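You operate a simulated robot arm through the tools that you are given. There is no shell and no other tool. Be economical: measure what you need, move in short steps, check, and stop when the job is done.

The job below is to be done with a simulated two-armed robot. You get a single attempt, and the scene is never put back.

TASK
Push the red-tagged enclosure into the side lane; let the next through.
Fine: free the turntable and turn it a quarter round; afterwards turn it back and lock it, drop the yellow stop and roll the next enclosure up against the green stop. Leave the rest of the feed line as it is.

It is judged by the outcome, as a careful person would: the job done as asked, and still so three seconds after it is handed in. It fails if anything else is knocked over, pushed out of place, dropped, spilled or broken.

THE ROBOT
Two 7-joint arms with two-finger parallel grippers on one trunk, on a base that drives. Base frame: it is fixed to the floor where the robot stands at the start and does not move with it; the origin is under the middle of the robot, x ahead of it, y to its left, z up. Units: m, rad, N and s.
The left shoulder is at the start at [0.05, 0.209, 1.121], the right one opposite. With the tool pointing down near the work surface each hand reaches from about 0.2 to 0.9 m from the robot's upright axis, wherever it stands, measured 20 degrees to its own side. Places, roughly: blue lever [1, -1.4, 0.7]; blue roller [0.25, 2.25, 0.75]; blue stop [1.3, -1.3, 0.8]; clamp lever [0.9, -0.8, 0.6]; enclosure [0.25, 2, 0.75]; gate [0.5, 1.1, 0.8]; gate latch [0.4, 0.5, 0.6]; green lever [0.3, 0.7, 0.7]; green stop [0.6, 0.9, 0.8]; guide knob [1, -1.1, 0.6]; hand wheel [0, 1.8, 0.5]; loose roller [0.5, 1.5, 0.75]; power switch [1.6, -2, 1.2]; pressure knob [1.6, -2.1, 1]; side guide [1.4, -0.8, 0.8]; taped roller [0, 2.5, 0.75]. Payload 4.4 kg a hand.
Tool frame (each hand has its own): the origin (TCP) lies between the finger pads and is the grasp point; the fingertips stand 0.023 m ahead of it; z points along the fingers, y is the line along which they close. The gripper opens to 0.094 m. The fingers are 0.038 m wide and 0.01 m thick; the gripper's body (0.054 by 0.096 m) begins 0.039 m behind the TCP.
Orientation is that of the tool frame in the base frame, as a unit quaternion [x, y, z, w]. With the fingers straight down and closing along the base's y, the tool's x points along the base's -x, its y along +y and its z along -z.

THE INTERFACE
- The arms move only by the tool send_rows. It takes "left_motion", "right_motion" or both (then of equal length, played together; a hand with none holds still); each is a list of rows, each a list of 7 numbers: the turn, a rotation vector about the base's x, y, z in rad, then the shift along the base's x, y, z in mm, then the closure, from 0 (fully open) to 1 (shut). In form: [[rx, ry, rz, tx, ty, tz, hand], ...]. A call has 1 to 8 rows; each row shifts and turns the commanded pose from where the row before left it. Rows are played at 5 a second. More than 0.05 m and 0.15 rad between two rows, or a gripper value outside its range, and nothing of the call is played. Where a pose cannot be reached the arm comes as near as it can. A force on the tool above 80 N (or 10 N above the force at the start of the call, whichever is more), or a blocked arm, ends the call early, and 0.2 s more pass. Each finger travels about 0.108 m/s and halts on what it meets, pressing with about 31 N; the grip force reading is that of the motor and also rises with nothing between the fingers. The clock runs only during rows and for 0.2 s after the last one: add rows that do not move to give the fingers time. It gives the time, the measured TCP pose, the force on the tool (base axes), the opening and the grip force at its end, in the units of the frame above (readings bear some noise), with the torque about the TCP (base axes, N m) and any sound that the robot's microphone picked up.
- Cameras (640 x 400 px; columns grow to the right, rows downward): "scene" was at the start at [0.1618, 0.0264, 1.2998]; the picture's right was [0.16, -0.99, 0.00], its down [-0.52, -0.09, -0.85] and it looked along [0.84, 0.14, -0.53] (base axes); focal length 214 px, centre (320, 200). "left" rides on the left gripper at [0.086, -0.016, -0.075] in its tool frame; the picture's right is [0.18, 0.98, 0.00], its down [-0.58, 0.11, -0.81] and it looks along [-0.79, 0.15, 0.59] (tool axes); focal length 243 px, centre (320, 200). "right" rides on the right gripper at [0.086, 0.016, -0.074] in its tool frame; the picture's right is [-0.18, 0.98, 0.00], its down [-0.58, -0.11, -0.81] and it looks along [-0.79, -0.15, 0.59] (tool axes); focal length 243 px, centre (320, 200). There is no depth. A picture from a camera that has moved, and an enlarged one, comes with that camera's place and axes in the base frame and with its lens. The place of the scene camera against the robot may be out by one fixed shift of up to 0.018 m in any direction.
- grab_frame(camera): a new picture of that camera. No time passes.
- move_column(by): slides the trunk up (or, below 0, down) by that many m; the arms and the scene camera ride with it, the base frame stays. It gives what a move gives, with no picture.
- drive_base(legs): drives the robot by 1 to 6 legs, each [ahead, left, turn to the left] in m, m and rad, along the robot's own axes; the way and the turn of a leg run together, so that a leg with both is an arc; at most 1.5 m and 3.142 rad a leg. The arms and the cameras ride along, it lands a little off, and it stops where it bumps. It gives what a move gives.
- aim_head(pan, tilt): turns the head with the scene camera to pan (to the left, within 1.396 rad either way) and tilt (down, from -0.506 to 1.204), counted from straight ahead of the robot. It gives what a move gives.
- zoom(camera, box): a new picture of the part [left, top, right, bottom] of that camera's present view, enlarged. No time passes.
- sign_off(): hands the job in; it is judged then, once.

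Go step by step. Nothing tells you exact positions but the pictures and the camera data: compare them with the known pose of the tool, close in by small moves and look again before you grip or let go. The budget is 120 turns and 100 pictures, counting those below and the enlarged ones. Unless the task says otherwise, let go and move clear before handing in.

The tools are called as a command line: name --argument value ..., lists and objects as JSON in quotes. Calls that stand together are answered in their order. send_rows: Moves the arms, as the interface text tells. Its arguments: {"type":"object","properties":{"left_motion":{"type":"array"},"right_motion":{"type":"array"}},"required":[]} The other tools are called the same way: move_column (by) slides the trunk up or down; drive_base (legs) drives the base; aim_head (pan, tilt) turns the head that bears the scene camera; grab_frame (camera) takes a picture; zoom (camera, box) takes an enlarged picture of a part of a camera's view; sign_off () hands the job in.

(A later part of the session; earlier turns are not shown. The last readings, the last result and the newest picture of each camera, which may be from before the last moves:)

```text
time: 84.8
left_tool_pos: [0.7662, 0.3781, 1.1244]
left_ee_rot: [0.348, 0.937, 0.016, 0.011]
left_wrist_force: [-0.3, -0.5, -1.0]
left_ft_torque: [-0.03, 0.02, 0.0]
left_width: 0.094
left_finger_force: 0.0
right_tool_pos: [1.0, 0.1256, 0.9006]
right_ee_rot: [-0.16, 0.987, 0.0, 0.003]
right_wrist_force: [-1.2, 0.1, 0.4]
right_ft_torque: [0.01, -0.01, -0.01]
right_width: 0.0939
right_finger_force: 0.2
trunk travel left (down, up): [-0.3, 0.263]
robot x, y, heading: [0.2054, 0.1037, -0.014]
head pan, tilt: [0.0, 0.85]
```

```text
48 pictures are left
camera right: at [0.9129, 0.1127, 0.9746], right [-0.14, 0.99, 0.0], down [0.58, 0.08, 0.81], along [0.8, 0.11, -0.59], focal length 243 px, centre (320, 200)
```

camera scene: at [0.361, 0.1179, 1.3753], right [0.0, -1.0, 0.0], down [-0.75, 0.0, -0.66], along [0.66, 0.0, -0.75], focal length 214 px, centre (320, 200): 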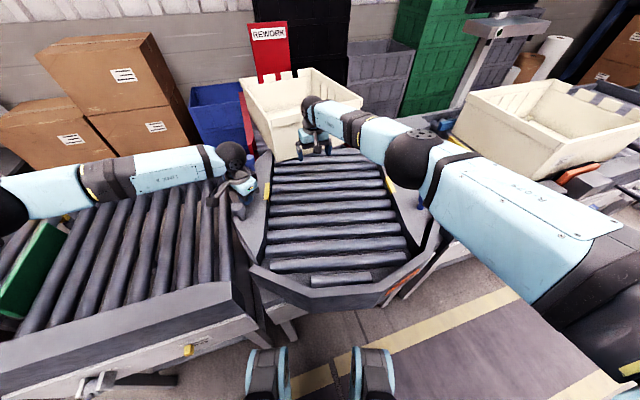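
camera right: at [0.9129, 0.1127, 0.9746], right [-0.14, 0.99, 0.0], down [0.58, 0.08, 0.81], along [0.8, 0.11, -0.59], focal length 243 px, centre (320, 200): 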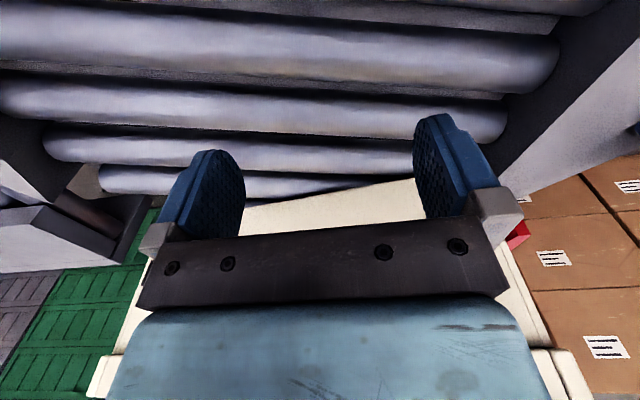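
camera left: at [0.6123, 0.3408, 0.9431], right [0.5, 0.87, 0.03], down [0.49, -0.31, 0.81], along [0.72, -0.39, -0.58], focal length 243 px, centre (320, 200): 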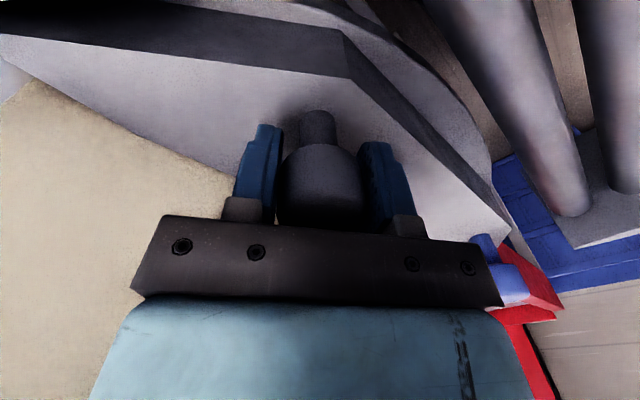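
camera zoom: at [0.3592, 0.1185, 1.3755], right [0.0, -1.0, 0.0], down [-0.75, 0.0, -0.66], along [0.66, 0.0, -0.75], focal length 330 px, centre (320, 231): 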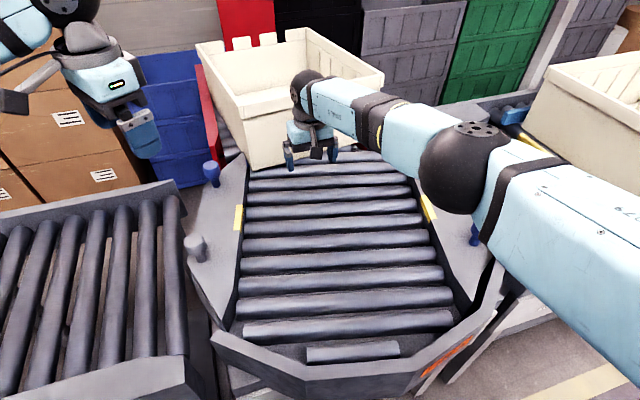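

The near end of the enclosure is still on the table edge, with about 0.2 m to go. I'll tilt the right hand's fingers forward for more reach and keep pushing.

send_rows --right_motion '[[0.043, -0.133, 0, 0, 0, 8, 0], [0.043, -0.133, 0, 8, 2.5, 8, 0], [0.043, -0.133, 0, 12, 4, 8, 0], [0.043, -0.133, 0, 16, 5, 8, 0], [0.043, -0.133, 0, 20, 6.5, 4, 0], [0.043, -0.133, 0, 20, 6.5, 0, 0], [0.043, -0.133, 0, 20, 6.5, 0, 0], [0, 0, 0, 0, 0, 0, 0]]'

zoom --camera "scene" --box '[190, 50, 450, 310]'

```text
time: 86.6
left_tool_pos: [0.7684, 0.3776, 1.1248]
left_ee_rot: [0.347, 0.938, 0.016, 0.01]
left_wrist_force: [0.6, -0.1, 0.7]
left_ft_torque: [0.02, 0.02, 0.01]
left_width: 0.0941
left_finger_force: 0.1
right_tool_pos: [1.0963, 0.1563, 0.9371]
right_ee_rot: [-0.141, 0.869, 0.07, 0.469]
right_wrist_force: [0.1, 0.6, -0.6]
right_ft_torque: [-0.03, -0.04, -0.03]
right_width: 0.094
right_finger_force: 0.0
trunk travel left (down, up): [-0.3, 0.263]
robot x, y, heading: [0.2103, 0.107, -0.003]
head pan, tilt: [0.0, 0.85]
```

```text
1.54 times, centred on (320, 180) of scene
camera zoom: at [0.36, 0.1181, 1.3754], right [0.0, -1.0, 0.0], down [-0.75, 0.0, -0.66], along [0.66, 0.0, -0.75], focal length 330 px, centre (320, 231)
```

zoom: 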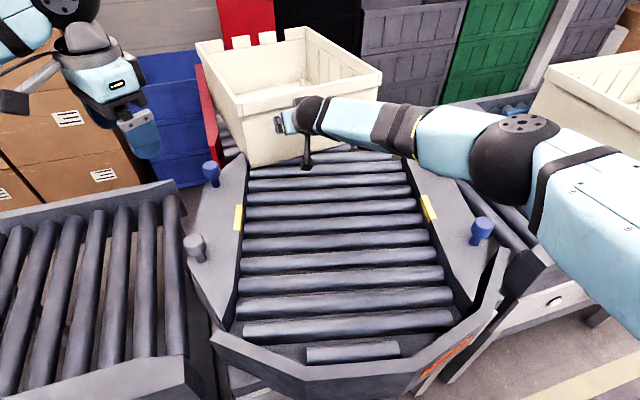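

Just reaching contact again. Keep pushing forward.

send_rows --right_motion '[[0, 0, 0, 20, 6.5, 0, 0], [0, 0, 0, 20, 6.5, 0, 0], [0, 0, 0, 20, 6.5, 0, 0], [0, 0, 0, 20, 6.5, 0, 0], [0, 0, 0, 20, 6.5, 0, 0], [0, 0, 0, 20, 6.5, 0, 0], [0, 0, 0, 0, 0, 0, 0]]'

zoom --camera "scene" --box '[190, 50, 450, 310]'

```text
time: 88.2
left_tool_pos: [0.7675, 0.3789, 1.1229]
left_ee_rot: [0.348, 0.937, 0.017, 0.01]
left_wrist_force: [-0.4, -0.6, 0.2]
left_ft_torque: [0.0, 0.02, -0.02]
left_width: 0.0939
left_finger_force: 0.1
right_tool_pos: [1.1281, 0.1591, 0.9419]
right_ee_rot: [-0.141, 0.87, 0.069, 0.468]
right_wrist_force: [0.3, -0.2, 0.7]
right_ft_torque: [0.01, 0.0, 0.01]
right_width: 0.0941
right_finger_force: 0.1
right hand out of reach, approached as far as the arm can: row 2, 3, 4, 5, 6
trunk travel left (down, up): [-0.3, 0.263]
robot x, y, heading: [0.2078, 0.1115, -0.008]
head pan, tilt: [0.0, 0.85]
```

```text
1.54 times, centred on (320, 180) of scene
camera zoom: at [0.3603, 0.1183, 1.3753], right [0.0, -1.0, 0.0], down [-0.75, 0.0, -0.66], along [0.66, 0.0, -0.75], focal length 330 px, centre (320, 231)
```

zoom: 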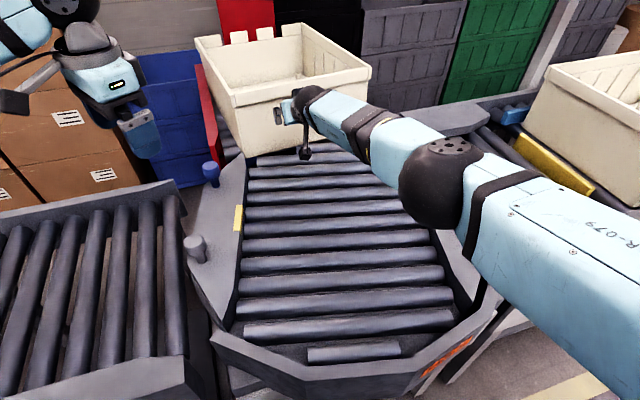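

Near the arm's limit. The enclosure coasts easily, so I'll drive the base a few more centimetres along the lane direction.

drive_base --legs '[[0.05, 0.016, 0]]'

grab_frame --camera "scene"

```text
time: 89.1
left_tool_pos: [0.7739, 0.3814, 1.1234]
left_ee_rot: [0.348, 0.937, 0.016, 0.011]
left_wrist_force: [0.8, 0.2, -0.7]
left_ft_torque: [0.03, 0.01, 0.01]
left_width: 0.094
left_finger_force: 0.2
right_tool_pos: [1.1344, 0.1621, 0.9419]
right_ee_rot: [-0.142, 0.87, 0.071, 0.467]
right_wrist_force: [-0.1, 0.6, 0.2]
right_ft_torque: [-0.02, 0.06, 0.01]
right_width: 0.0943
right_finger_force: 0.1
trunk travel left (down, up): [-0.3, 0.263]
robot x, y, heading: [0.2115, 0.1088, -0.006]
head pan, tilt: [0.0, 0.85]
stopped in leg 1: the robot was blocked; the commanded pose is now the measured one
```

```text
45 pictures are left
camera scene: at [0.3666, 0.1204, 1.3754], right [0.0, -1.0, 0.0], down [-0.75, 0.0, -0.66], along [0.66, 0.0, -0.75], focal length 214 px, centre (320, 200)
```

scene: 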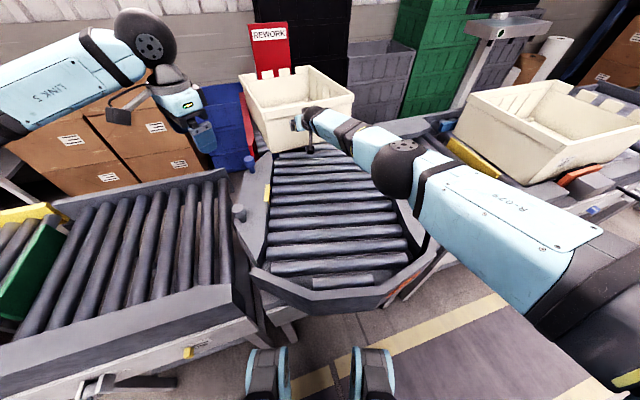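

The base has touched the table front, so that's its limit, but the enclosure has rolled further on. Let me check whether it's fully off the table.

zoom --camera "scene" --box '[220, 50, 380, 200]'

grab_frame --camera "left"

```text
2.67 times, centred on (300, 125) of scene
camera zoom: at [0.3666, 0.1204, 1.3754], right [0.0, -1.0, 0.0], down [-0.75, 0.0, -0.66], along [0.66, 0.0, -0.75], focal length 572 px, centre (373, 400)
```

zoom: 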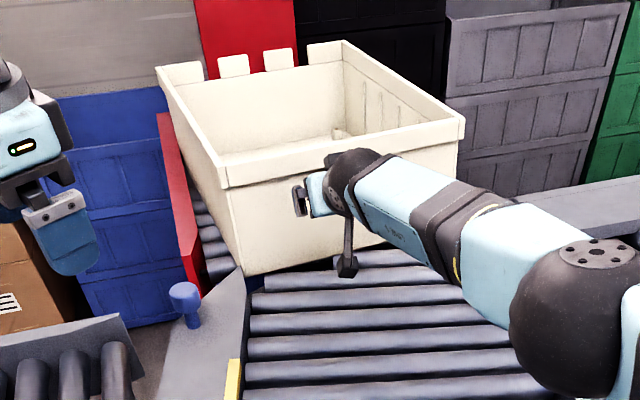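

```text
43 pictures are left
camera left: at [0.6966, 0.4213, 1.1979], right [0.5, 0.87, 0.03], down [0.49, -0.31, 0.81], along [0.72, -0.39, -0.58], focal length 243 px, centre (320, 200)
```

left: 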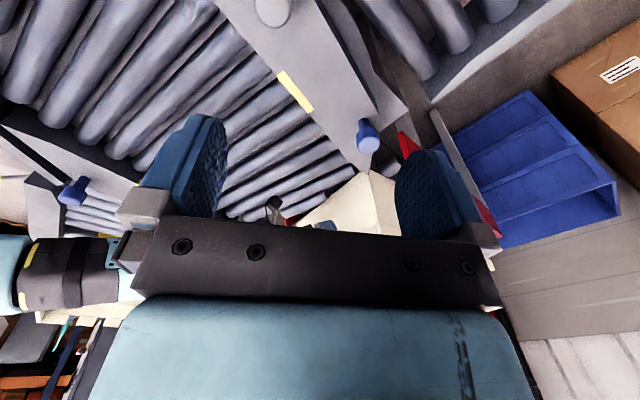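

The enclosure's near end is right at the lane entrance and needs some 5–10 cm more. I'll retract the right arm, turn the base to face squarely along the lane (which brings the shoulder closer), and push again.

send_rows --right_motion '[[0, 0, 0, -30, -10, 30, 0.5], [0, 0, 0, -30, -10, 30, 0.5], [0, 0, 0, -30, -10, 30, 0.5], [0, 0, 0, -30, -10, 30, 1], [0, 0, 0, -40, -10, 10, 1], [0, 0, 0, -40, -10, 0, 1], [0, 0, 0, -40, -10, 0, 1], [0, 0, 0, -40, 0, 0, 1]]'

drive_base --legs '[[-0.06, 0, 0], [0, 0, 0.32]]'

aim_head --pan 0.0 --tilt 0.95

grab_frame --camera "scene"

```text
time: 90.9
left_tool_pos: [0.7762, 0.3814, 1.1238]
left_ee_rot: [0.348, 0.937, 0.017, 0.01]
left_wrist_force: [0.0, -1.0, -0.6]
left_ft_torque: [0.03, 0.02, -0.03]
left_width: 0.0943
left_finger_force: 0.1
right_tool_pos: [0.8532, 0.0914, 1.074]
right_ee_rot: [-0.142, 0.869, 0.071, 0.468]
right_wrist_force: [0.0, 0.3, 0.2]
right_ft_torque: [0.01, -0.01, 0.01]
right_width: 0.0
right_finger_force: 30.7
trunk travel left (down, up): [-0.3, 0.263]
robot x, y, heading: [0.2155, 0.11, -0.002]
head pan, tilt: [0.0, 0.85]
```

```text
time: 92.9
left_tool_pos: [0.6017, 0.5434, 1.1238]
left_ee_rot: [0.194, 0.981, 0.018, 0.007]
left_wrist_force: [-1.7, 0.6, -0.4]
left_ft_torque: [-0.02, -0.01, 0.03]
left_width: 0.0937
left_finger_force: 0.1
right_tool_pos: [0.768, 0.2934, 1.0729]
right_ee_rot: [-0.278, 0.836, 0.144, 0.45]
right_wrist_force: [-0.1, 0.4, 0.4]
right_ft_torque: [-0.02, 0.0, 0.01]
right_width: 0.0001
right_finger_force: 31.1
trunk travel left (down, up): [-0.3, 0.263]
robot x, y, heading: [0.1565, 0.1053, 0.315]
head pan, tilt: [0.0, 0.85]
```

```text
time: 93.5
left_tool_pos: [0.6025, 0.543, 1.1242]
left_ee_rot: [0.194, 0.981, 0.018, 0.007]
left_wrist_force: [0.7, -0.1, 0.3]
left_ft_torque: [-0.03, 0.01, 0.01]
left_width: 0.0944
left_finger_force: 0.1
right_tool_pos: [0.7685, 0.2945, 1.0716]
right_ee_rot: [-0.278, 0.836, 0.143, 0.45]
right_wrist_force: [-0.1, 0.5, -0.1]
right_ft_torque: [0.01, 0.01, 0.0]
right_width: 0.0
right_finger_force: 30.8
trunk travel left (down, up): [-0.3, 0.263]
robot x, y, heading: [0.1574, 0.1104, 0.314]
head pan, tilt: [0.0, 0.949]
```

```text
42 pictures are left
camera scene: at [0.295, 0.1649, 1.3679], right [0.31, -0.95, 0.0], down [-0.77, -0.25, -0.58], along [0.55, 0.18, -0.81], focal length 214 px, centre (320, 200)
```

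scene: 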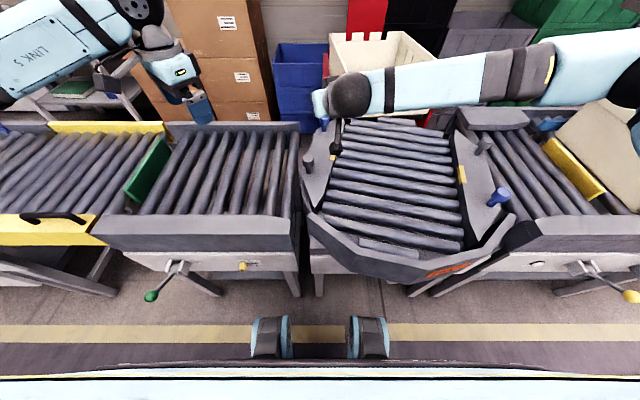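

Now the robot faces squarely along the lane. I'll centre the right hand on the lane axis, then drive forward.

send_rows --right_motion '[[0, 0, 0, 14, -42, 0, 1], [0, 0, 0, 14, -42, 0, 1], [0, 0, 0, 14, -42, 0, 1], [0, 0, 0, 14, -42, 0, 1], [0, 0, 0, 14, -42, 0, 1], [0, 0, 0, 20, -5, -45, 1], [0, 0, 0, 20, 6, -45, 1], [0, 0, 0, 20, 6, -40, 1]]'

drive_base --legs '[[0.08, 0, 0]]'

grab_frame --camera "scene"

```text
time: 95.3
left_tool_pos: [0.602, 0.5431, 1.1227]
left_ee_rot: [0.193, 0.981, 0.018, 0.007]
left_wrist_force: [0.7, 0.4, 0.5]
left_ft_torque: [0.0, 0.01, -0.01]
left_width: 0.0941
left_finger_force: 0.0
right_tool_pos: [0.8992, 0.0897, 0.9405]
right_ee_rot: [-0.278, 0.836, 0.143, 0.451]
right_wrist_force: [0.4, 0.3, 0.6]
right_ft_torque: [-0.04, -0.03, 0.0]
right_width: 0.0
right_finger_force: 31.1
trunk travel left (down, up): [-0.3, 0.263]
robot x, y, heading: [0.154, 0.1114, 0.315]
head pan, tilt: [0.0, 0.949]
```

```text
time: 96.5
left_tool_pos: [0.6535, 0.5586, 1.1231]
left_ee_rot: [0.193, 0.981, 0.017, 0.007]
left_wrist_force: [-0.3, 0.2, 0.5]
left_ft_torque: [0.0, 0.01, 0.0]
left_width: 0.0942
left_finger_force: 0.1
right_tool_pos: [0.9505, 0.1087, 0.941]
right_ee_rot: [-0.278, 0.836, 0.143, 0.451]
right_wrist_force: [0.1, 1.0, 0.3]
right_ft_torque: [0.01, -0.02, -0.01]
right_width: 0.0001
right_finger_force: 30.1
trunk travel left (down, up): [-0.3, 0.263]
robot x, y, heading: [0.207, 0.1247, 0.321]
head pan, tilt: [0.0, 0.949]
stopped in leg 1: the robot was blocked; the commanded pose is now the measured one
```

```text
41 pictures are left
camera scene: at [0.3469, 0.1819, 1.3681], right [0.31, -0.95, 0.0], down [-0.77, -0.25, -0.58], along [0.55, 0.18, -0.81], focal length 214 px, centre (320, 200)
```

scene: 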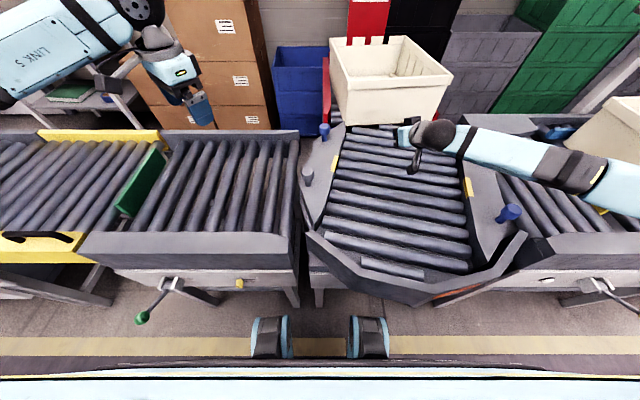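

I've got about 7 cm more shoulder reach this way. Extending along the lane with more tilt to push the enclosure further in.

send_rows --right_motion '[[0.031, -0.095, 0, 36, 11.7, 0, 1], [0.031, -0.095, 0, 36, 11.7, 0, 1], [0.031, -0.095, 0, 36, 11.7, 0, 1], [0.031, -0.095, 0, 36, 11.7, 0, 1], [0, 0, 0, 36, 11.7, 0, 1], [0, 0, 0, 36, 11.7, 0, 1], [0, 0, 0, 36, 11.7, 0, 1], [0, 0, 0, 30, 10, 0, 1]]'

grab_frame --camera "scene"

```text
time: 98.2
left_tool_pos: [0.6547, 0.5612, 1.1204]
left_ee_rot: [0.193, 0.981, 0.016, 0.006]
left_wrist_force: [0.2, -1.1, -0.1]
left_ft_torque: [0.01, 0.04, 0.01]
left_width: 0.0942
left_finger_force: 0.1
right_tool_pos: [1.2223, 0.1986, 0.9438]
right_ee_rot: [-0.27, 0.725, 0.141, 0.618]
right_wrist_force: [0.0, 2.0, 0.1]
right_ft_torque: [-0.04, -0.01, -0.12]
right_width: 0.0
right_finger_force: 30.8
right hand out of reach, approached as far as the arm can: row 8
trunk travel left (down, up): [-0.3, 0.263]
robot x, y, heading: [0.2082, 0.1264, 0.315]
head pan, tilt: [0.0, 0.949]
```

```text
40 pictures are left
camera scene: at [0.3479, 0.1839, 1.3678], right [0.31, -0.95, 0.0], down [-0.77, -0.25, -0.58], along [0.55, 0.18, -0.81], focal length 214 px, centre (320, 200)
```

scene: 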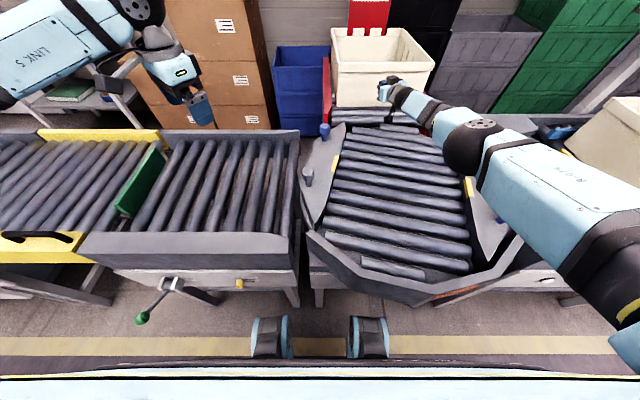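

The enclosure is now fully in the side lane, clear of the table. I'll withdraw the right arm and set the gripper pointing down again.

send_rows --right_motion '[[0, 0, 0, -40, -13, 5, 1], [-0.031, 0.095, 0, -38, -12, 10, 1], [-0.043, 0.133, 0, -38, -12, 15, 1], [-0.043, 0.133, 0, -38, -12, 15, 1], [-0.043, 0.133, 0, -38, -12, 15, 1], [-0.043, 0.133, 0, -38, -12, 20, 0.5], [-0.043, 0.133, 0, -38, -12, 20, 0], [-0.043, 0.133, 0, -20, -20, 20, 0]]'

send_rows --right_motion '[[-0.043, 0.133, 0, 0, -40, 20, 0], [-0.043, 0.133, 0, 0, -40, 0, 0], [-0.043, 0.133, 0, 0, -40, 0, 0], [0, 0, 0, 0, -40, 0, 0], [0, 0, 0, 0, -20, 0, 0], [0, 0, 0, 0, 0, 0, 0]]'

grab_frame --camera "right"

grab_frame --camera "scene"

```text
time: 100.0
left_tool_pos: [0.6547, 0.5598, 1.1223]
left_ee_rot: [0.193, 0.981, 0.016, 0.006]
left_wrist_force: [0.6, -0.6, 0.1]
left_ft_torque: [0.02, -0.02, -0.01]
left_width: 0.0939
left_finger_force: 0.0
right_tool_pos: [0.9757, 0.1031, 1.056]
right_ee_rot: [-0.269, 0.932, 0.14, 0.198]
right_wrist_force: [-0.6, -1.1, -1.6]
right_ft_torque: [-0.01, 0.01, 0.02]
right_width: 0.0939
right_finger_force: 0.0
right hand out of reach, approached as far as the arm can: row 1
trunk travel left (down, up): [-0.3, 0.263]
robot x, y, heading: [0.2101, 0.1238, 0.319]
head pan, tilt: [0.0, 0.949]
```

```text
time: 101.5
left_tool_pos: [0.6562, 0.5599, 1.1223]
left_ee_rot: [0.193, 0.981, 0.017, 0.005]
left_wrist_force: [-1.0, 0.3, 1.0]
left_ft_torque: [-0.01, 0.01, 0.01]
left_width: 0.0939
left_finger_force: 0.0
right_tool_pos: [0.9766, -0.0758, 1.0756]
right_ee_rot: [-0.249, 0.96, 0.131, -0.008]
right_wrist_force: [-0.3, -0.2, 0.2]
right_ft_torque: [-0.03, 0.0, 0.06]
right_width: 0.094
right_finger_force: 0.1
trunk travel left (down, up): [-0.3, 0.263]
robot x, y, heading: [0.2112, 0.1274, 0.314]
head pan, tilt: [0.0, 0.949]
```

```text
39 pictures are left
camera right: at [0.8998, -0.1223, 1.1467], right [-0.3, 0.92, 0.26], down [0.63, -0.01, 0.78], along [0.72, 0.4, -0.57], focal length 243 px, centre (320, 200)
```

right: 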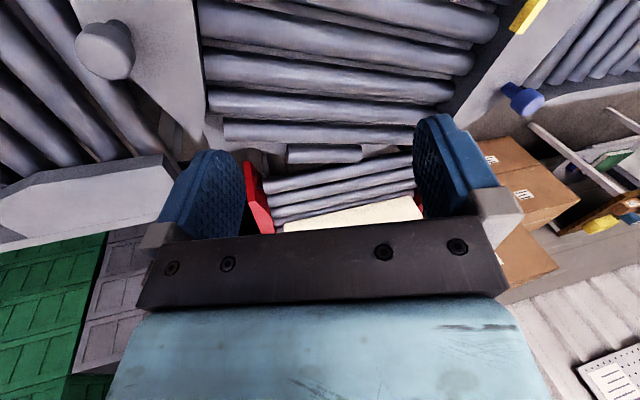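

```text
38 pictures are left
camera scene: at [0.3486, 0.1824, 1.3679], right [0.31, -0.95, 0.0], down [-0.77, -0.25, -0.58], along [0.55, 0.18, -0.81], focal length 214 px, centre (320, 200)
```

scene: 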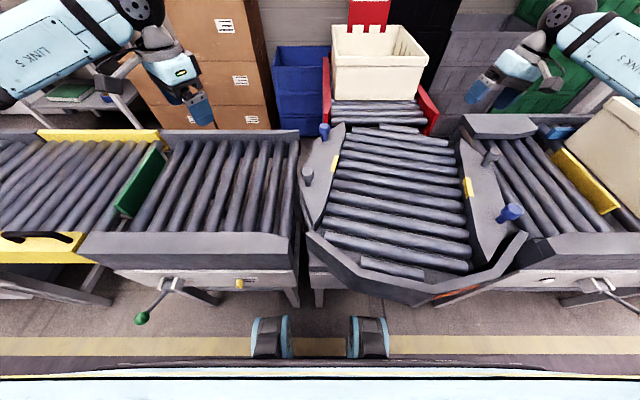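

The enclosure sits at the far end of the side lane. Next, turn the table back: the blue knob is now on the right near (0.786, -0.224), so I'll bring the right hand above it.

send_rows --right_motion '[[-0.125, -0.04, 0.05, -30, -22, 0, 0], [-0.125, -0.04, 0.05, -30, -22, 0, 0], [0, 0, 0.12, -32, -26, 0, 0], [0, 0, 0.12, -32, -26, 0, 0], [0, 0, 0.1, -32, -26, -10, 0], [0, 0, 0, -34, -26, -20, 0], [0, 0, 0, 0, 0, -30, 0], [0, 0, 0, 0, 0, 0, 0]]'

grab_frame --camera "right"

```text
time: 103.2
left_tool_pos: [0.6549, 0.5595, 1.1226]
left_ee_rot: [0.194, 0.981, 0.017, 0.006]
left_wrist_force: [0.3, -0.3, -0.3]
left_ft_torque: [-0.02, 0.01, -0.02]
left_width: 0.094
left_finger_force: 0.1
right_tool_pos: [0.7397, -0.1667, 1.0158]
right_ee_rot: [-0.454, 0.891, -0.001, -0.006]
right_wrist_force: [1.0, -1.1, -0.8]
right_ft_torque: [-0.01, 0.01, 0.01]
right_width: 0.0939
right_finger_force: 0.1
right hand out of reach, approached as far as the arm can: row 4, 5, 6
trunk travel left (down, up): [-0.3, 0.263]
robot x, y, heading: [0.2068, 0.1255, 0.312]
head pan, tilt: [0.0, 0.949]
```

```text
37 pictures are left
camera right: at [0.6763, -0.2265, 1.0917], right [-0.69, 0.73, 0.0], down [0.44, 0.41, 0.8], along [0.58, 0.55, -0.6], focal length 243 px, centre (320, 200)
```

right: 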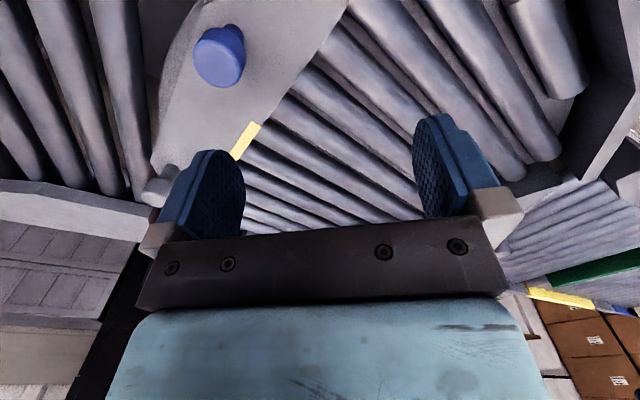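

The knob is confirmed at (0.793, -0.225). I'll ease the wrist yaw a bit and move above it.

send_rows --right_motion '[[0, 0, -0.12, 13, -14, 0, 0], [0, 0, -0.12, 13, -14, 0, 0], [0, 0, -0.1, 13, -15, -20, 0], [0, 0, 0, 14, -15, -40, 0], [0, 0, 0, 0, 0, 0, 0]]'

grab_frame --camera "right"

```text
time: 104.5
left_tool_pos: [0.6553, 0.56, 1.1213]
left_ee_rot: [0.193, 0.981, 0.016, 0.007]
left_wrist_force: [0.3, -0.5, -0.2]
left_ft_torque: [-0.03, 0.0, -0.01]
left_width: 0.094
left_finger_force: 0.1
right_tool_pos: [0.7909, -0.2243, 0.9579]
right_ee_rot: [-0.297, 0.955, 0.0, -0.007]
right_wrist_force: [-0.2, -0.6, -0.4]
right_ft_torque: [-0.05, -0.01, -0.04]
right_width: 0.0938
right_finger_force: 0.1
trunk travel left (down, up): [-0.3, 0.263]
robot x, y, heading: [0.2056, 0.1259, 0.315]
head pan, tilt: [0.0, 0.949]
```

```text
36 pictures are left
camera right: at [0.7129, -0.2593, 1.0332], right [-0.41, 0.91, 0.0], down [0.55, 0.24, 0.8], along [0.73, 0.32, -0.6], focal length 243 px, centre (320, 200)
```

right: 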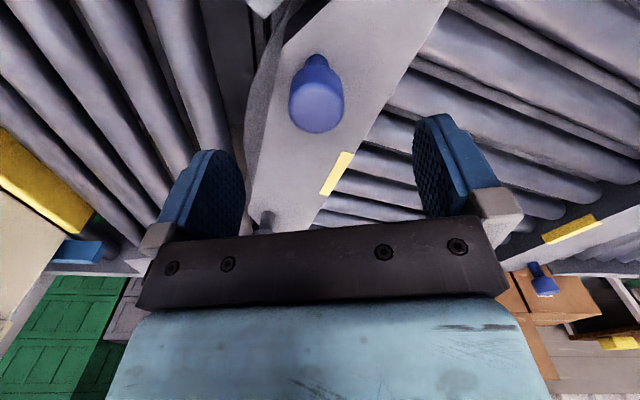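

Well centred. I'll half-close, lower onto the knob and grip.

send_rows --right_motion '[[0, 0, 0, 4, -1, 0, 0.3], [0, 0, 0, 0, 0, -30, 0.3], [0, 0, 0, 0, 0, -30, 0.3], [0, 0, 0, 0, 0, -30, 0.3], [0, 0, 0, 0, 0, 0, 1], [0, 0, 0, 0, 0, 0, 1], [0, 0, 0, 0, 0, 0, 1]]'

```text
time: 106.0
left_tool_pos: [0.6559, 0.5602, 1.1217]
left_ee_rot: [0.193, 0.981, 0.016, 0.006]
left_wrist_force: [-0.3, 0.6, -0.5]
left_ft_torque: [0.02, 0.02, 0.01]
left_width: 0.0941
left_finger_force: 0.1
right_tool_pos: [0.796, -0.224, 0.8658]
right_ee_rot: [-0.297, 0.955, 0.0, -0.006]
right_wrist_force: [1.0, 3.1, -8.0]
right_ft_torque: [-0.52, -1.26, -0.16]
right_width: 0.0381
right_finger_force: 45.4
trunk travel left (down, up): [-0.3, 0.263]
robot x, y, heading: [0.21, 0.1259, 0.313]
head pan, tilt: [0.0, 0.949]
```

Gripped. Turning the table back clockwise, in steps.

send_rows --right_motion '[[0, 0, 0, -15.4, 5.8, 0, 1], [0, 0, 0, -15.1, 6.6, 0, 1], [0, 0, 0, -14.8, 7.4, 0, 1], [0, 0, 0, -14.3, 8.2, 0, 1], [0, 0, 0, -13.9, 8.9, 0, 1], [0, 0, 0, -13.4, 9.6, 0, 1], [0, 0, 0, 0, 0, 0, 1]]'

```text
time: 107.7
left_tool_pos: [0.6557, 0.5593, 1.121]
left_ee_rot: [0.194, 0.981, 0.018, 0.006]
left_wrist_force: [-1.1, -0.7, -0.4]
left_ft_torque: [0.02, 0.0, 0.02]
left_width: 0.0943
left_finger_force: 0.1
right_tool_pos: [0.7085, -0.1785, 0.8661]
right_ee_rot: [-0.297, 0.955, 0.0, -0.007]
right_wrist_force: [-1.7, -6.6, -4.4]
right_ft_torque: [-0.38, -0.4, -0.67]
right_width: 0.0369
right_finger_force: 45.1
trunk travel left (down, up): [-0.3, 0.263]
robot x, y, heading: [0.2115, 0.1254, 0.316]
head pan, tilt: [0.0, 0.949]
```

Tracking with very low force. Continuing.

send_rows --right_motion '[[0, 0, 0, -12.9, 10.3, 0, 1], [0, 0, 0, -12.3, 11, 0, 1], [0, 0, 0, -11.7, 11.6, 0, 1], [0, 0, -0.03, -11.1, 12.2, 0, 1], [0, 0, -0.05, -10.5, 12.7, 0, 1], [0, 0, -0.05, -9.8, 13.3, 0, 1], [0, 0, -0.05, -9.1, 13.8, 0, 1], [0, 0, 0, 0, 0, 0, 1]]'

```text
time: 109.5
left_tool_pos: [0.6562, 0.5602, 1.1219]
left_ee_rot: [0.194, 0.981, 0.018, 0.005]
left_wrist_force: [-0.1, 0.7, 0.3]
left_ft_torque: [0.03, 0.01, 0.04]
left_width: 0.0939
left_finger_force: 0.1
right_tool_pos: [0.6307, -0.0938, 0.8662]
right_ee_rot: [-0.211, 0.977, 0.001, -0.008]
right_wrist_force: [-6.0, -1.0, -18.5]
right_ft_torque: [-0.58, -0.28, 0.29]
right_width: 0.038
right_finger_force: 44.8
trunk travel left (down, up): [-0.3, 0.263]
robot x, y, heading: [0.2135, 0.1264, 0.317]
head pan, tilt: [0.0, 0.949]
```

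send_rows --right_motion '[[0, 0, -0.05, -8.8, 14, 0, 1], [0, 0, -0.05, -8, 14.4, 0, 1], [0, 0, -0.05, -7, 15, 0, 1], [0, 0, -0.05, -6, 15.4, 0, 1], [0, 0, -0.05, -5.2, 15.7, 0, 1], [0, 0, -0.05, -4.4, 15.9, 0, 1], [0, 0, -0.05, -3.5, 16.1, 0, 1], [0, 0, 0, 0, 0, 0, 1]]'

grab_frame --camera "scene"

```text
time: 111.2
left_tool_pos: [0.6555, 0.56, 1.1222]
left_ee_rot: [0.194, 0.981, 0.017, 0.006]
left_wrist_force: [-0.2, 0.3, -0.5]
left_ft_torque: [-0.04, 0.0, -0.01]
left_width: 0.0942
left_finger_force: 0.0
right_tool_pos: [0.5893, 0.0141, 0.8684]
right_ee_rot: [-0.037, 0.999, 0.002, -0.006]
right_wrist_force: [-3.9, 2.2, -11.5]
right_ft_torque: [-0.6, 0.47, 0.5]
right_width: 0.0377
right_finger_force: 44.7
trunk travel left (down, up): [-0.3, 0.263]
robot x, y, heading: [0.2112, 0.1294, 0.321]
head pan, tilt: [0.0, 0.949]
```

```text
35 pictures are left
camera scene: at [0.3491, 0.1824, 1.3679], right [0.31, -0.95, 0.0], down [-0.77, -0.25, -0.58], along [0.55, 0.18, -0.81], focal length 214 px, centre (320, 200)
```

scene: 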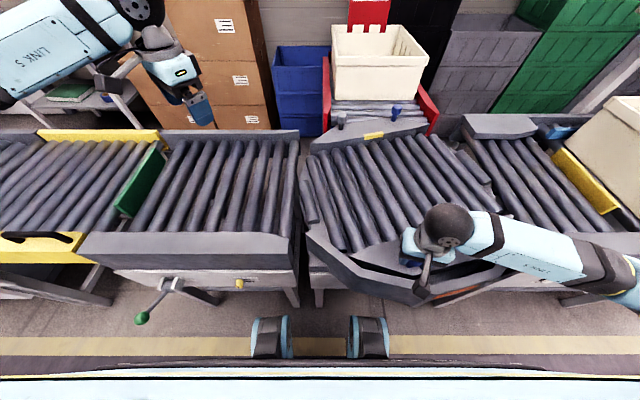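

About 14° left; the original knob position was (0.582, 0.0895). Finishing the turn.

send_rows --right_motion '[[0, 0, -0.02, -2.5, 15.2, 0, 1], [0, 0, -0.02, -2, 15.2, 0, 1], [0, 0, 0, -1.3, 15.2, 0, 1], [0, 0, 0, -0.6, 15.2, 0, 1], [0, 0, 0, 0, 14.7, 0, 1], [0, 0, 0, 0, 0, 0, 1], [0, 0, 0, 0, 0, 0, 1]]'

grab_frame --camera "scene"

```text
time: 112.8
left_tool_pos: [0.6561, 0.5605, 1.121]
left_ee_rot: [0.193, 0.981, 0.017, 0.007]
left_wrist_force: [0.1, -0.9, -0.3]
left_ft_torque: [-0.01, 0.04, -0.01]
left_width: 0.0941
left_finger_force: 0.0
right_tool_pos: [0.5832, 0.0893, 0.8677]
right_ee_rot: [-0.017, 1.0, 0.002, -0.005]
right_wrist_force: [3.8, 3.1, 1.0]
right_ft_torque: [-0.81, -0.13, 1.01]
right_width: 0.0368
right_finger_force: 44.6
trunk travel left (down, up): [-0.3, 0.263]
robot x, y, heading: [0.2119, 0.1262, 0.31]
head pan, tilt: [0.0, 0.949]
```

```text
34 pictures are left
camera scene: at [0.349, 0.1829, 1.3679], right [0.31, -0.95, 0.0], down [-0.77, -0.25, -0.58], along [0.55, 0.18, -0.81], focal length 214 px, centre (320, 200)
```

scene: 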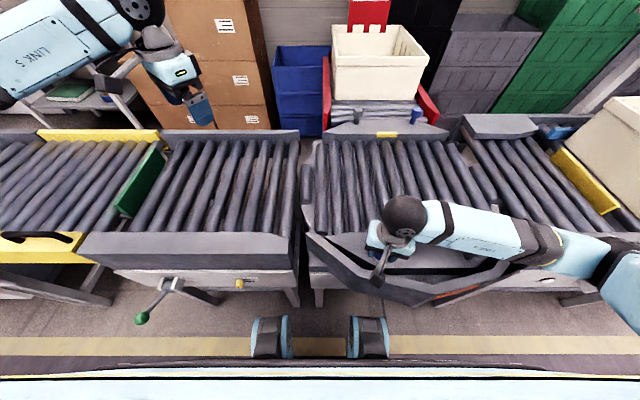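

The table is back in its original position. I'll release the knob, lift, then back the robot away to reach the lock lever with the right hand.

send_rows --right_motion '[[0, 0, 0, 0, 0, 0, 0], [0, 0, 0, 0, 0, 0, 0], [0, 0, 0, 0, 0, 40, 0], [0, 0, 0, 0, 0, 40, 0], [0, 0, 0, 0, 0, 40, 0]]'

drive_base --legs '[[-0.54, 0, 0], [0, -0.34, 0]]'

grab_frame --camera "scene"

```text
time: 114.0
left_tool_pos: [0.6556, 0.5616, 1.1209]
left_ee_rot: [0.193, 0.981, 0.017, 0.006]
left_wrist_force: [-0.6, 0.1, 0.6]
left_ft_torque: [0.0, 0.0, 0.0]
left_width: 0.0939
left_finger_force: 0.0
right_tool_pos: [0.5817, 0.0887, 0.9875]
right_ee_rot: [-0.017, 1.0, 0.001, -0.007]
right_wrist_force: [1.0, -0.8, 0.7]
right_ft_torque: [0.01, -0.01, -0.06]
right_width: 0.0939
right_finger_force: 0.0
trunk travel left (down, up): [-0.3, 0.263]
robot x, y, heading: [0.2115, 0.1245, 0.316]
head pan, tilt: [0.0, 0.949]
```

```text
time: 120.3
left_tool_pos: [0.2482, 0.0702, 1.1215]
left_ee_rot: [0.195, 0.981, 0.016, 0.006]
left_wrist_force: [0.4, -0.2, -0.5]
left_ft_torque: [-0.02, 0.0, 0.02]
left_width: 0.0938
left_finger_force: 0.0
right_tool_pos: [0.174, -0.4007, 0.9872]
right_ee_rot: [-0.016, 1.0, 0.001, -0.007]
right_wrist_force: [0.6, -0.4, -0.4]
right_ft_torque: [-0.02, -0.02, 0.0]
right_width: 0.0939
right_finger_force: 0.1
trunk travel left (down, up): [-0.3, 0.263]
robot x, y, heading: [-0.2, -0.3628, 0.314]
head pan, tilt: [0.0, 0.949]
```

```text
33 pictures are left
camera scene: at [-0.0595, -0.3067, 1.3679], right [0.31, -0.95, 0.0], down [-0.77, -0.25, -0.58], along [0.55, 0.18, -0.81], focal length 214 px, centre (320, 200)
```

scene: 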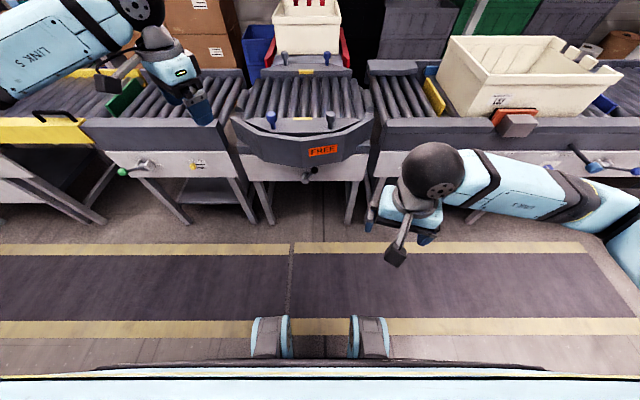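

The lever's ball (FREE side) and sign are visible. I'll lower the trunk and bring the right hand level, pointing along the table normal.

send_rows --right_motion '[[0.04, -0.124, 0.07, 25, 35, 0, 0.5], [0.04, -0.124, 0.07, 25, 35, 0, 1], [0.04, -0.124, 0.07, 25, 35, 0, 1], [0.04, -0.124, 0.07, 25, 35, 0, 1], [0.04, -0.124, 0, 25, 35, 0, 1], [0.04, -0.124, 0, 25, 30, 0, 1], [0.04, -0.124, 0, 25, 20, 0, 1], [0.04, -0.124, 0, 20, 10, 0, 1]]'

move_column --by -0.3

send_rows --right_motion '[[0.04, -0.124, 0, 10, 3, 0, 1], [0.04, -0.124, 0, 10, 3, 0, 1], [0, 0, 0, 0, 0, 0, 1]]'

grab_frame --camera "right"

```text
time: 122.1
left_tool_pos: [0.2474, 0.0698, 1.1208]
left_ee_rot: [0.196, 0.981, 0.017, 0.005]
left_wrist_force: [-0.5, 0.6, -0.6]
left_ft_torque: [-0.01, 0.01, -0.02]
left_width: 0.0939
left_finger_force: 0.2
right_tool_pos: [0.3678, -0.1652, 0.9856]
right_ee_rot: [-0.149, 0.858, 0.111, 0.478]
right_wrist_force: [1.2, 0.1, 1.1]
right_ft_torque: [0.02, 0.0, 0.02]
right_width: 0.0
right_finger_force: 30.8
trunk travel left (down, up): [-0.3, 0.263]
robot x, y, heading: [-0.2013, -0.3656, 0.308]
head pan, tilt: [0.0, 0.949]
```

```text
time: 125.1
left_tool_pos: [0.2482, 0.0708, 0.8219]
left_ee_rot: [0.195, 0.981, 0.017, 0.006]
left_wrist_force: [-0.6, 0.6, -0.4]
left_ft_torque: [-0.01, 0.0, -0.01]
left_width: 0.094
left_finger_force: 0.1
right_tool_pos: [0.3674, -0.1662, 0.6858]
right_ee_rot: [-0.149, 0.858, 0.112, 0.478]
right_wrist_force: [0.9, -0.2, 0.7]
right_ft_torque: [0.0, -0.01, 0.0]
right_width: 0.0001
right_finger_force: 31.2
trunk travel left (down, up): [0.0, 0.563]
robot x, y, heading: [-0.1983, -0.3618, 0.315]
head pan, tilt: [0.0, 0.949]
```

```text
time: 125.9
left_tool_pos: [0.2494, 0.0686, 0.8209]
left_ee_rot: [0.195, 0.981, 0.016, 0.005]
left_wrist_force: [0.6, -0.2, 0.3]
left_ft_torque: [-0.02, 0.02, 0.01]
left_width: 0.0942
left_finger_force: 0.1
right_tool_pos: [0.3884, -0.1597, 0.6862]
right_ee_rot: [-0.141, 0.788, 0.126, 0.586]
right_wrist_force: [0.2, -0.7, -0.4]
right_ft_torque: [-0.01, -0.02, 0.02]
right_width: 0.0
right_finger_force: 30.9
trunk travel left (down, up): [0.0, 0.563]
robot x, y, heading: [-0.2002, -0.3612, 0.31]
head pan, tilt: [0.0, 0.949]
```

```text
32 pictures are left
camera right: at [0.2937, -0.1793, 0.6248], right [-0.31, 0.93, 0.21], down [-0.52, -0.35, 0.78], along [0.8, 0.14, 0.59], focal length 243 px, centre (320, 200)
```

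right: 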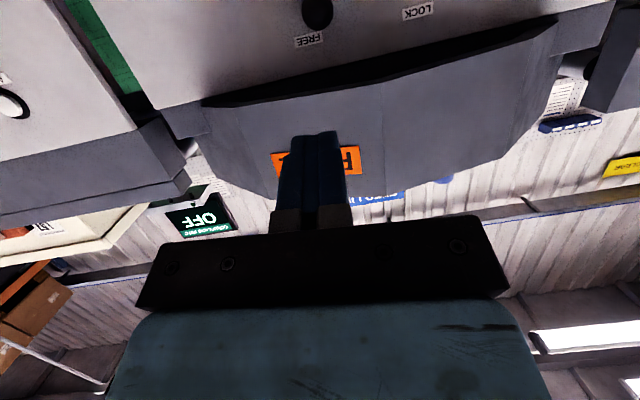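

The ball is near (0.60, -0.075, 0.62). I'll drop to its height on its right side and approach under the curb.

send_rows --right_motion '[[0, 0, 0, 5, -15, -33, 1], [0, 0, 0, 5, -15, -33, 1], [0, 0, 0, 34, 11, 0, 1], [0, 0, 0, 34, 11, 0, 1], [0, 0, 0, 34, 11, 0, 1], [0, 0, 0, 34, 11, 0, 1], [0, 0, 0, 0, 0, 0, 1]]'

grab_frame --camera "right"

```text
time: 127.5
left_tool_pos: [0.2475, 0.0702, 0.8214]
left_ee_rot: [0.194, 0.981, 0.017, 0.007]
left_wrist_force: [-0.4, 0.9, 0.1]
left_ft_torque: [-0.04, 0.0, 0.01]
left_width: 0.0939
left_finger_force: 0.0
right_tool_pos: [0.5328, -0.1465, 0.6209]
right_ee_rot: [-0.14, 0.79, 0.123, 0.584]
right_wrist_force: [0.5, 0.6, 0.5]
right_ft_torque: [0.05, -0.04, 0.01]
right_width: 0.0001
right_finger_force: 30.9
trunk travel left (down, up): [0.0, 0.563]
robot x, y, heading: [-0.1959, -0.363, 0.312]
head pan, tilt: [0.0, 0.949]
```

```text
31 pictures are left
camera right: at [0.4382, -0.1639, 0.5612], right [-0.31, 0.93, 0.21], down [-0.51, -0.34, 0.79], along [0.8, 0.14, 0.58], focal length 243 px, centre (320, 200)
```

right: 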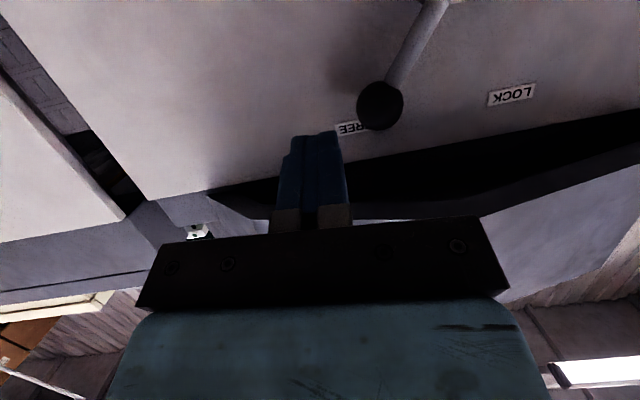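

Good, clear to the right of the ball. In the rest of the way, then sweep left toward LOCK.

send_rows --right_motion '[[0, 0, 0, 37, 12, 0, 1], [0, 0, 0, 37, 12, 0, 1], [0, 0, 0, -5.9, 18.1, 0, 1], [0, 0, 0, -5.9, 18.1, 2, 1], [0, 0, 0, -5.9, 18.1, 2, 1], [0, 0, 0, -5.9, 18.1, 0, 1], [0, 0, 0, -5.9, 18.1, -2, 1], [0, 0, 0, -5.9, 18.1, -2, 1]]'

grab_frame --camera "right"

grab_frame --camera "scene"

```text
time: 129.3
left_tool_pos: [0.2489, 0.0687, 0.8214]
left_ee_rot: [0.195, 0.981, 0.016, 0.006]
left_wrist_force: [0.3, -0.3, -0.2]
left_ft_torque: [0.01, 0.0, 0.01]
left_width: 0.0941
left_finger_force: 0.0
right_tool_pos: [0.574, -0.0153, 0.6209]
right_ee_rot: [-0.14, 0.788, 0.125, 0.587]
right_wrist_force: [1.3, -6.8, 1.3]
right_ft_torque: [-0.14, -0.03, -0.02]
right_width: 0.0
right_finger_force: 30.8
trunk travel left (down, up): [0.0, 0.563]
robot x, y, heading: [-0.1944, -0.3601, 0.312]
head pan, tilt: [0.0, 0.949]
```

```text
30 pictures are left
camera right: at [0.4791, -0.034, 0.5597], right [-0.31, 0.93, 0.21], down [-0.52, -0.35, 0.78], along [0.8, 0.14, 0.59], focal length 243 px, centre (320, 200)
```

right: 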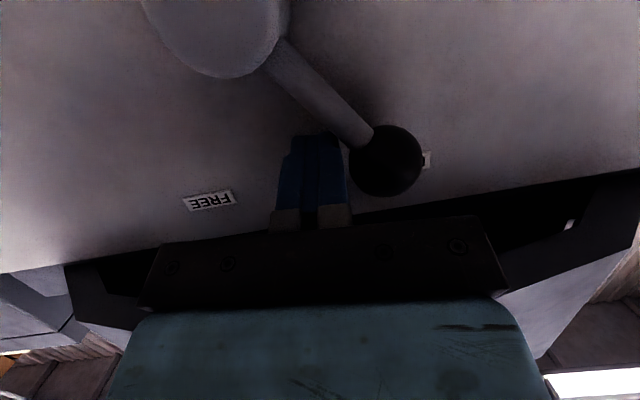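

```text
29 pictures are left
camera scene: at [-0.0594, -0.3073, 1.0679], right [0.31, -0.95, 0.0], down [-0.77, -0.25, -0.58], along [0.55, 0.18, -0.81], focal length 214 px, centre (320, 200)
```

scene: 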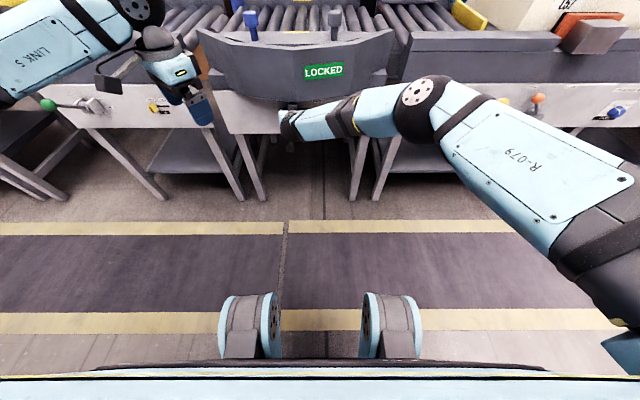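

The sign reads LOCKED. I'll withdraw the hand and drive right along the line to study the yellow-stop lever and the clamp on the next enclosure.

send_rows --right_motion '[[0, 0, 0, 4, -10, 0, 1], [0, 0, 0, -36, -12, 0, 1], [0, 0, 0, -36, -12, 0, 1], [0, 0, 0, -36, -12, 0, 1], [0, 0, 0, -36, -12, 0, 1], [0, 0, 0, -36, -12, 0, 1], [0, 0, 0, -30, -10, 0, 1]]'

drive_base --legs '[[0, -0.5, 0]]'

aim_head --pan 0.0 --tilt 0.6

grab_frame --camera "scene"

```text
time: 130.9
left_tool_pos: [0.2484, 0.0705, 0.8216]
left_ee_rot: [0.195, 0.981, 0.016, 0.006]
left_wrist_force: [-0.1, 0.1, -0.3]
left_ft_torque: [0.02, 0.0, -0.02]
left_width: 0.0941
left_finger_force: 0.0
right_tool_pos: [0.3652, -0.0942, 0.6199]
right_ee_rot: [-0.142, 0.788, 0.126, 0.586]
right_wrist_force: [-0.2, 1.0, -0.2]
right_ft_torque: [0.01, -0.05, 0.04]
right_width: 0.0
right_finger_force: 31.5
trunk travel left (down, up): [0.0, 0.563]
robot x, y, heading: [-0.2009, -0.3601, 0.315]
head pan, tilt: [0.0, 0.949]
```

```text
time: 135.8
left_tool_pos: [0.4019, -0.4029, 0.8223]
left_ee_rot: [0.193, 0.981, 0.017, 0.007]
left_wrist_force: [0.4, 0.3, 0.3]
left_ft_torque: [-0.01, 0.03, -0.01]
left_width: 0.0941
left_finger_force: 0.1
right_tool_pos: [0.5207, -0.5666, 0.6189]
right_ee_rot: [-0.143, 0.788, 0.126, 0.586]
right_wrist_force: [-0.3, -0.2, 0.2]
right_ft_torque: [0.02, -0.02, 0.0]
right_width: 0.0
right_finger_force: 30.8
trunk travel left (down, up): [0.0, 0.563]
robot x, y, heading: [-0.0478, -0.8397, 0.317]
head pan, tilt: [0.0, 0.949]
```

```text
time: 136.6
left_tool_pos: [0.402, -0.4025, 0.8217]
left_ee_rot: [0.194, 0.981, 0.017, 0.006]
left_wrist_force: [0.4, -0.6, 0.6]
left_ft_torque: [0.0, 0.01, -0.04]
left_width: 0.0942
left_finger_force: 0.1
right_tool_pos: [0.52, -0.5675, 0.62]
right_ee_rot: [-0.143, 0.788, 0.127, 0.585]
right_wrist_force: [-0.4, 1.1, 0.2]
right_ft_torque: [0.02, 0.02, -0.01]
right_width: 0.0
right_finger_force: 31.1
trunk travel left (down, up): [0.0, 0.563]
robot x, y, heading: [-0.0454, -0.8389, 0.321]
head pan, tilt: [0.0, 0.6]
```

```text
28 pictures are left
camera scene: at [0.1102, -0.7765, 1.0962], right [0.31, -0.95, 0.0], down [-0.54, -0.18, -0.82], along [0.78, 0.26, -0.57], focal length 214 px, centre (320, 200)
```

scene: 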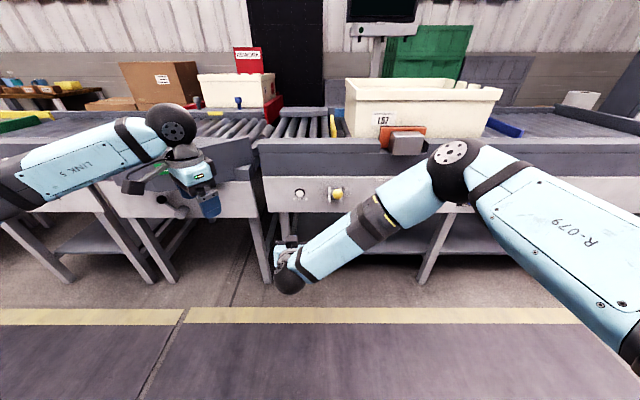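

The arm hides the panel, so I'll tilt the right hand until its camera looks level at the yellow and orange levers.

send_rows --right_motion '[[-0.04, 0.124, 0, 0, 0, 15, 0], [-0.04, 0.124, 0, -10, -30, 15, 0], [-0.04, 0.124, 0, -10, -30, 15, 0], [-0.04, 0.124, 0, 0, -30, 15, 0], [-0.04, 0.124, 0, 0, -30, 15, 0], [0, 0, 0, 0, 0, 0, 0]]'

grab_frame --camera "right"

zoom --camera "scene" --box '[260, 70, 460, 220]'

```text
time: 138.0
left_tool_pos: [0.4025, -0.4034, 0.8207]
left_ee_rot: [0.193, 0.981, 0.016, 0.006]
left_wrist_force: [-0.7, 1.5, 0.4]
left_ft_torque: [0.0, 0.01, 0.02]
left_width: 0.094
left_finger_force: 0.0
right_tool_pos: [0.5016, -0.6872, 0.695]
right_ee_rot: [-0.155, 0.937, 0.088, 0.299]
right_wrist_force: [0.1, -0.3, 0.4]
right_ft_torque: [0.02, 0.01, -0.01]
right_width: 0.0941
right_finger_force: 0.0
trunk travel left (down, up): [0.0, 0.563]
robot x, y, heading: [-0.0457, -0.836, 0.319]
head pan, tilt: [0.0, 0.6]
```

```text
27 pictures are left
camera right: at [0.3887, -0.7121, 0.7047], right [-0.19, 0.96, 0.18], down [0.05, -0.17, 0.98], along [0.98, 0.2, -0.02], focal length 243 px, centre (320, 200)
```

right: 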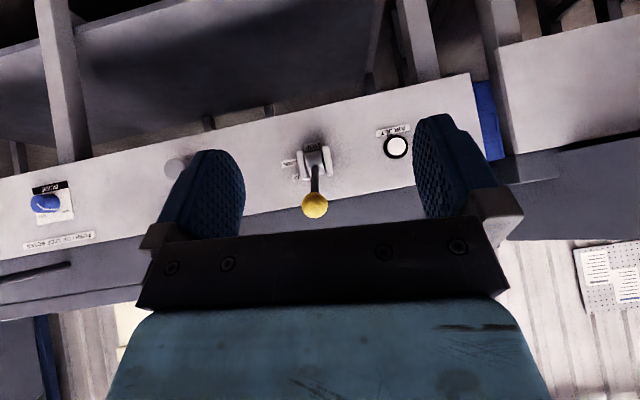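

```text
2.67 times, centred on (360, 145) of scene
camera zoom: at [0.1102, -0.7764, 1.0962], right [0.31, -0.95, 0.0], down [-0.54, -0.18, -0.83], along [0.78, 0.26, -0.56], focal length 572 px, centre (213, 347)
```

zoom: 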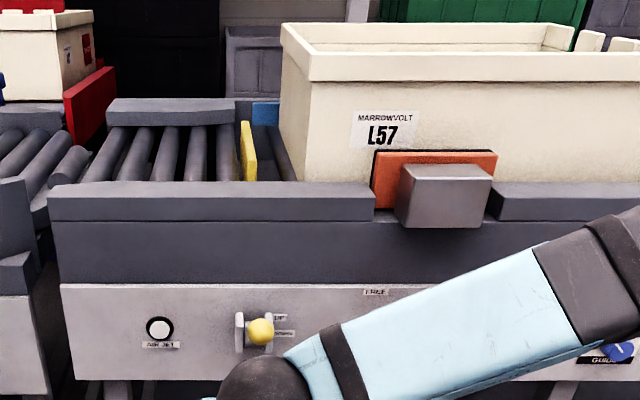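

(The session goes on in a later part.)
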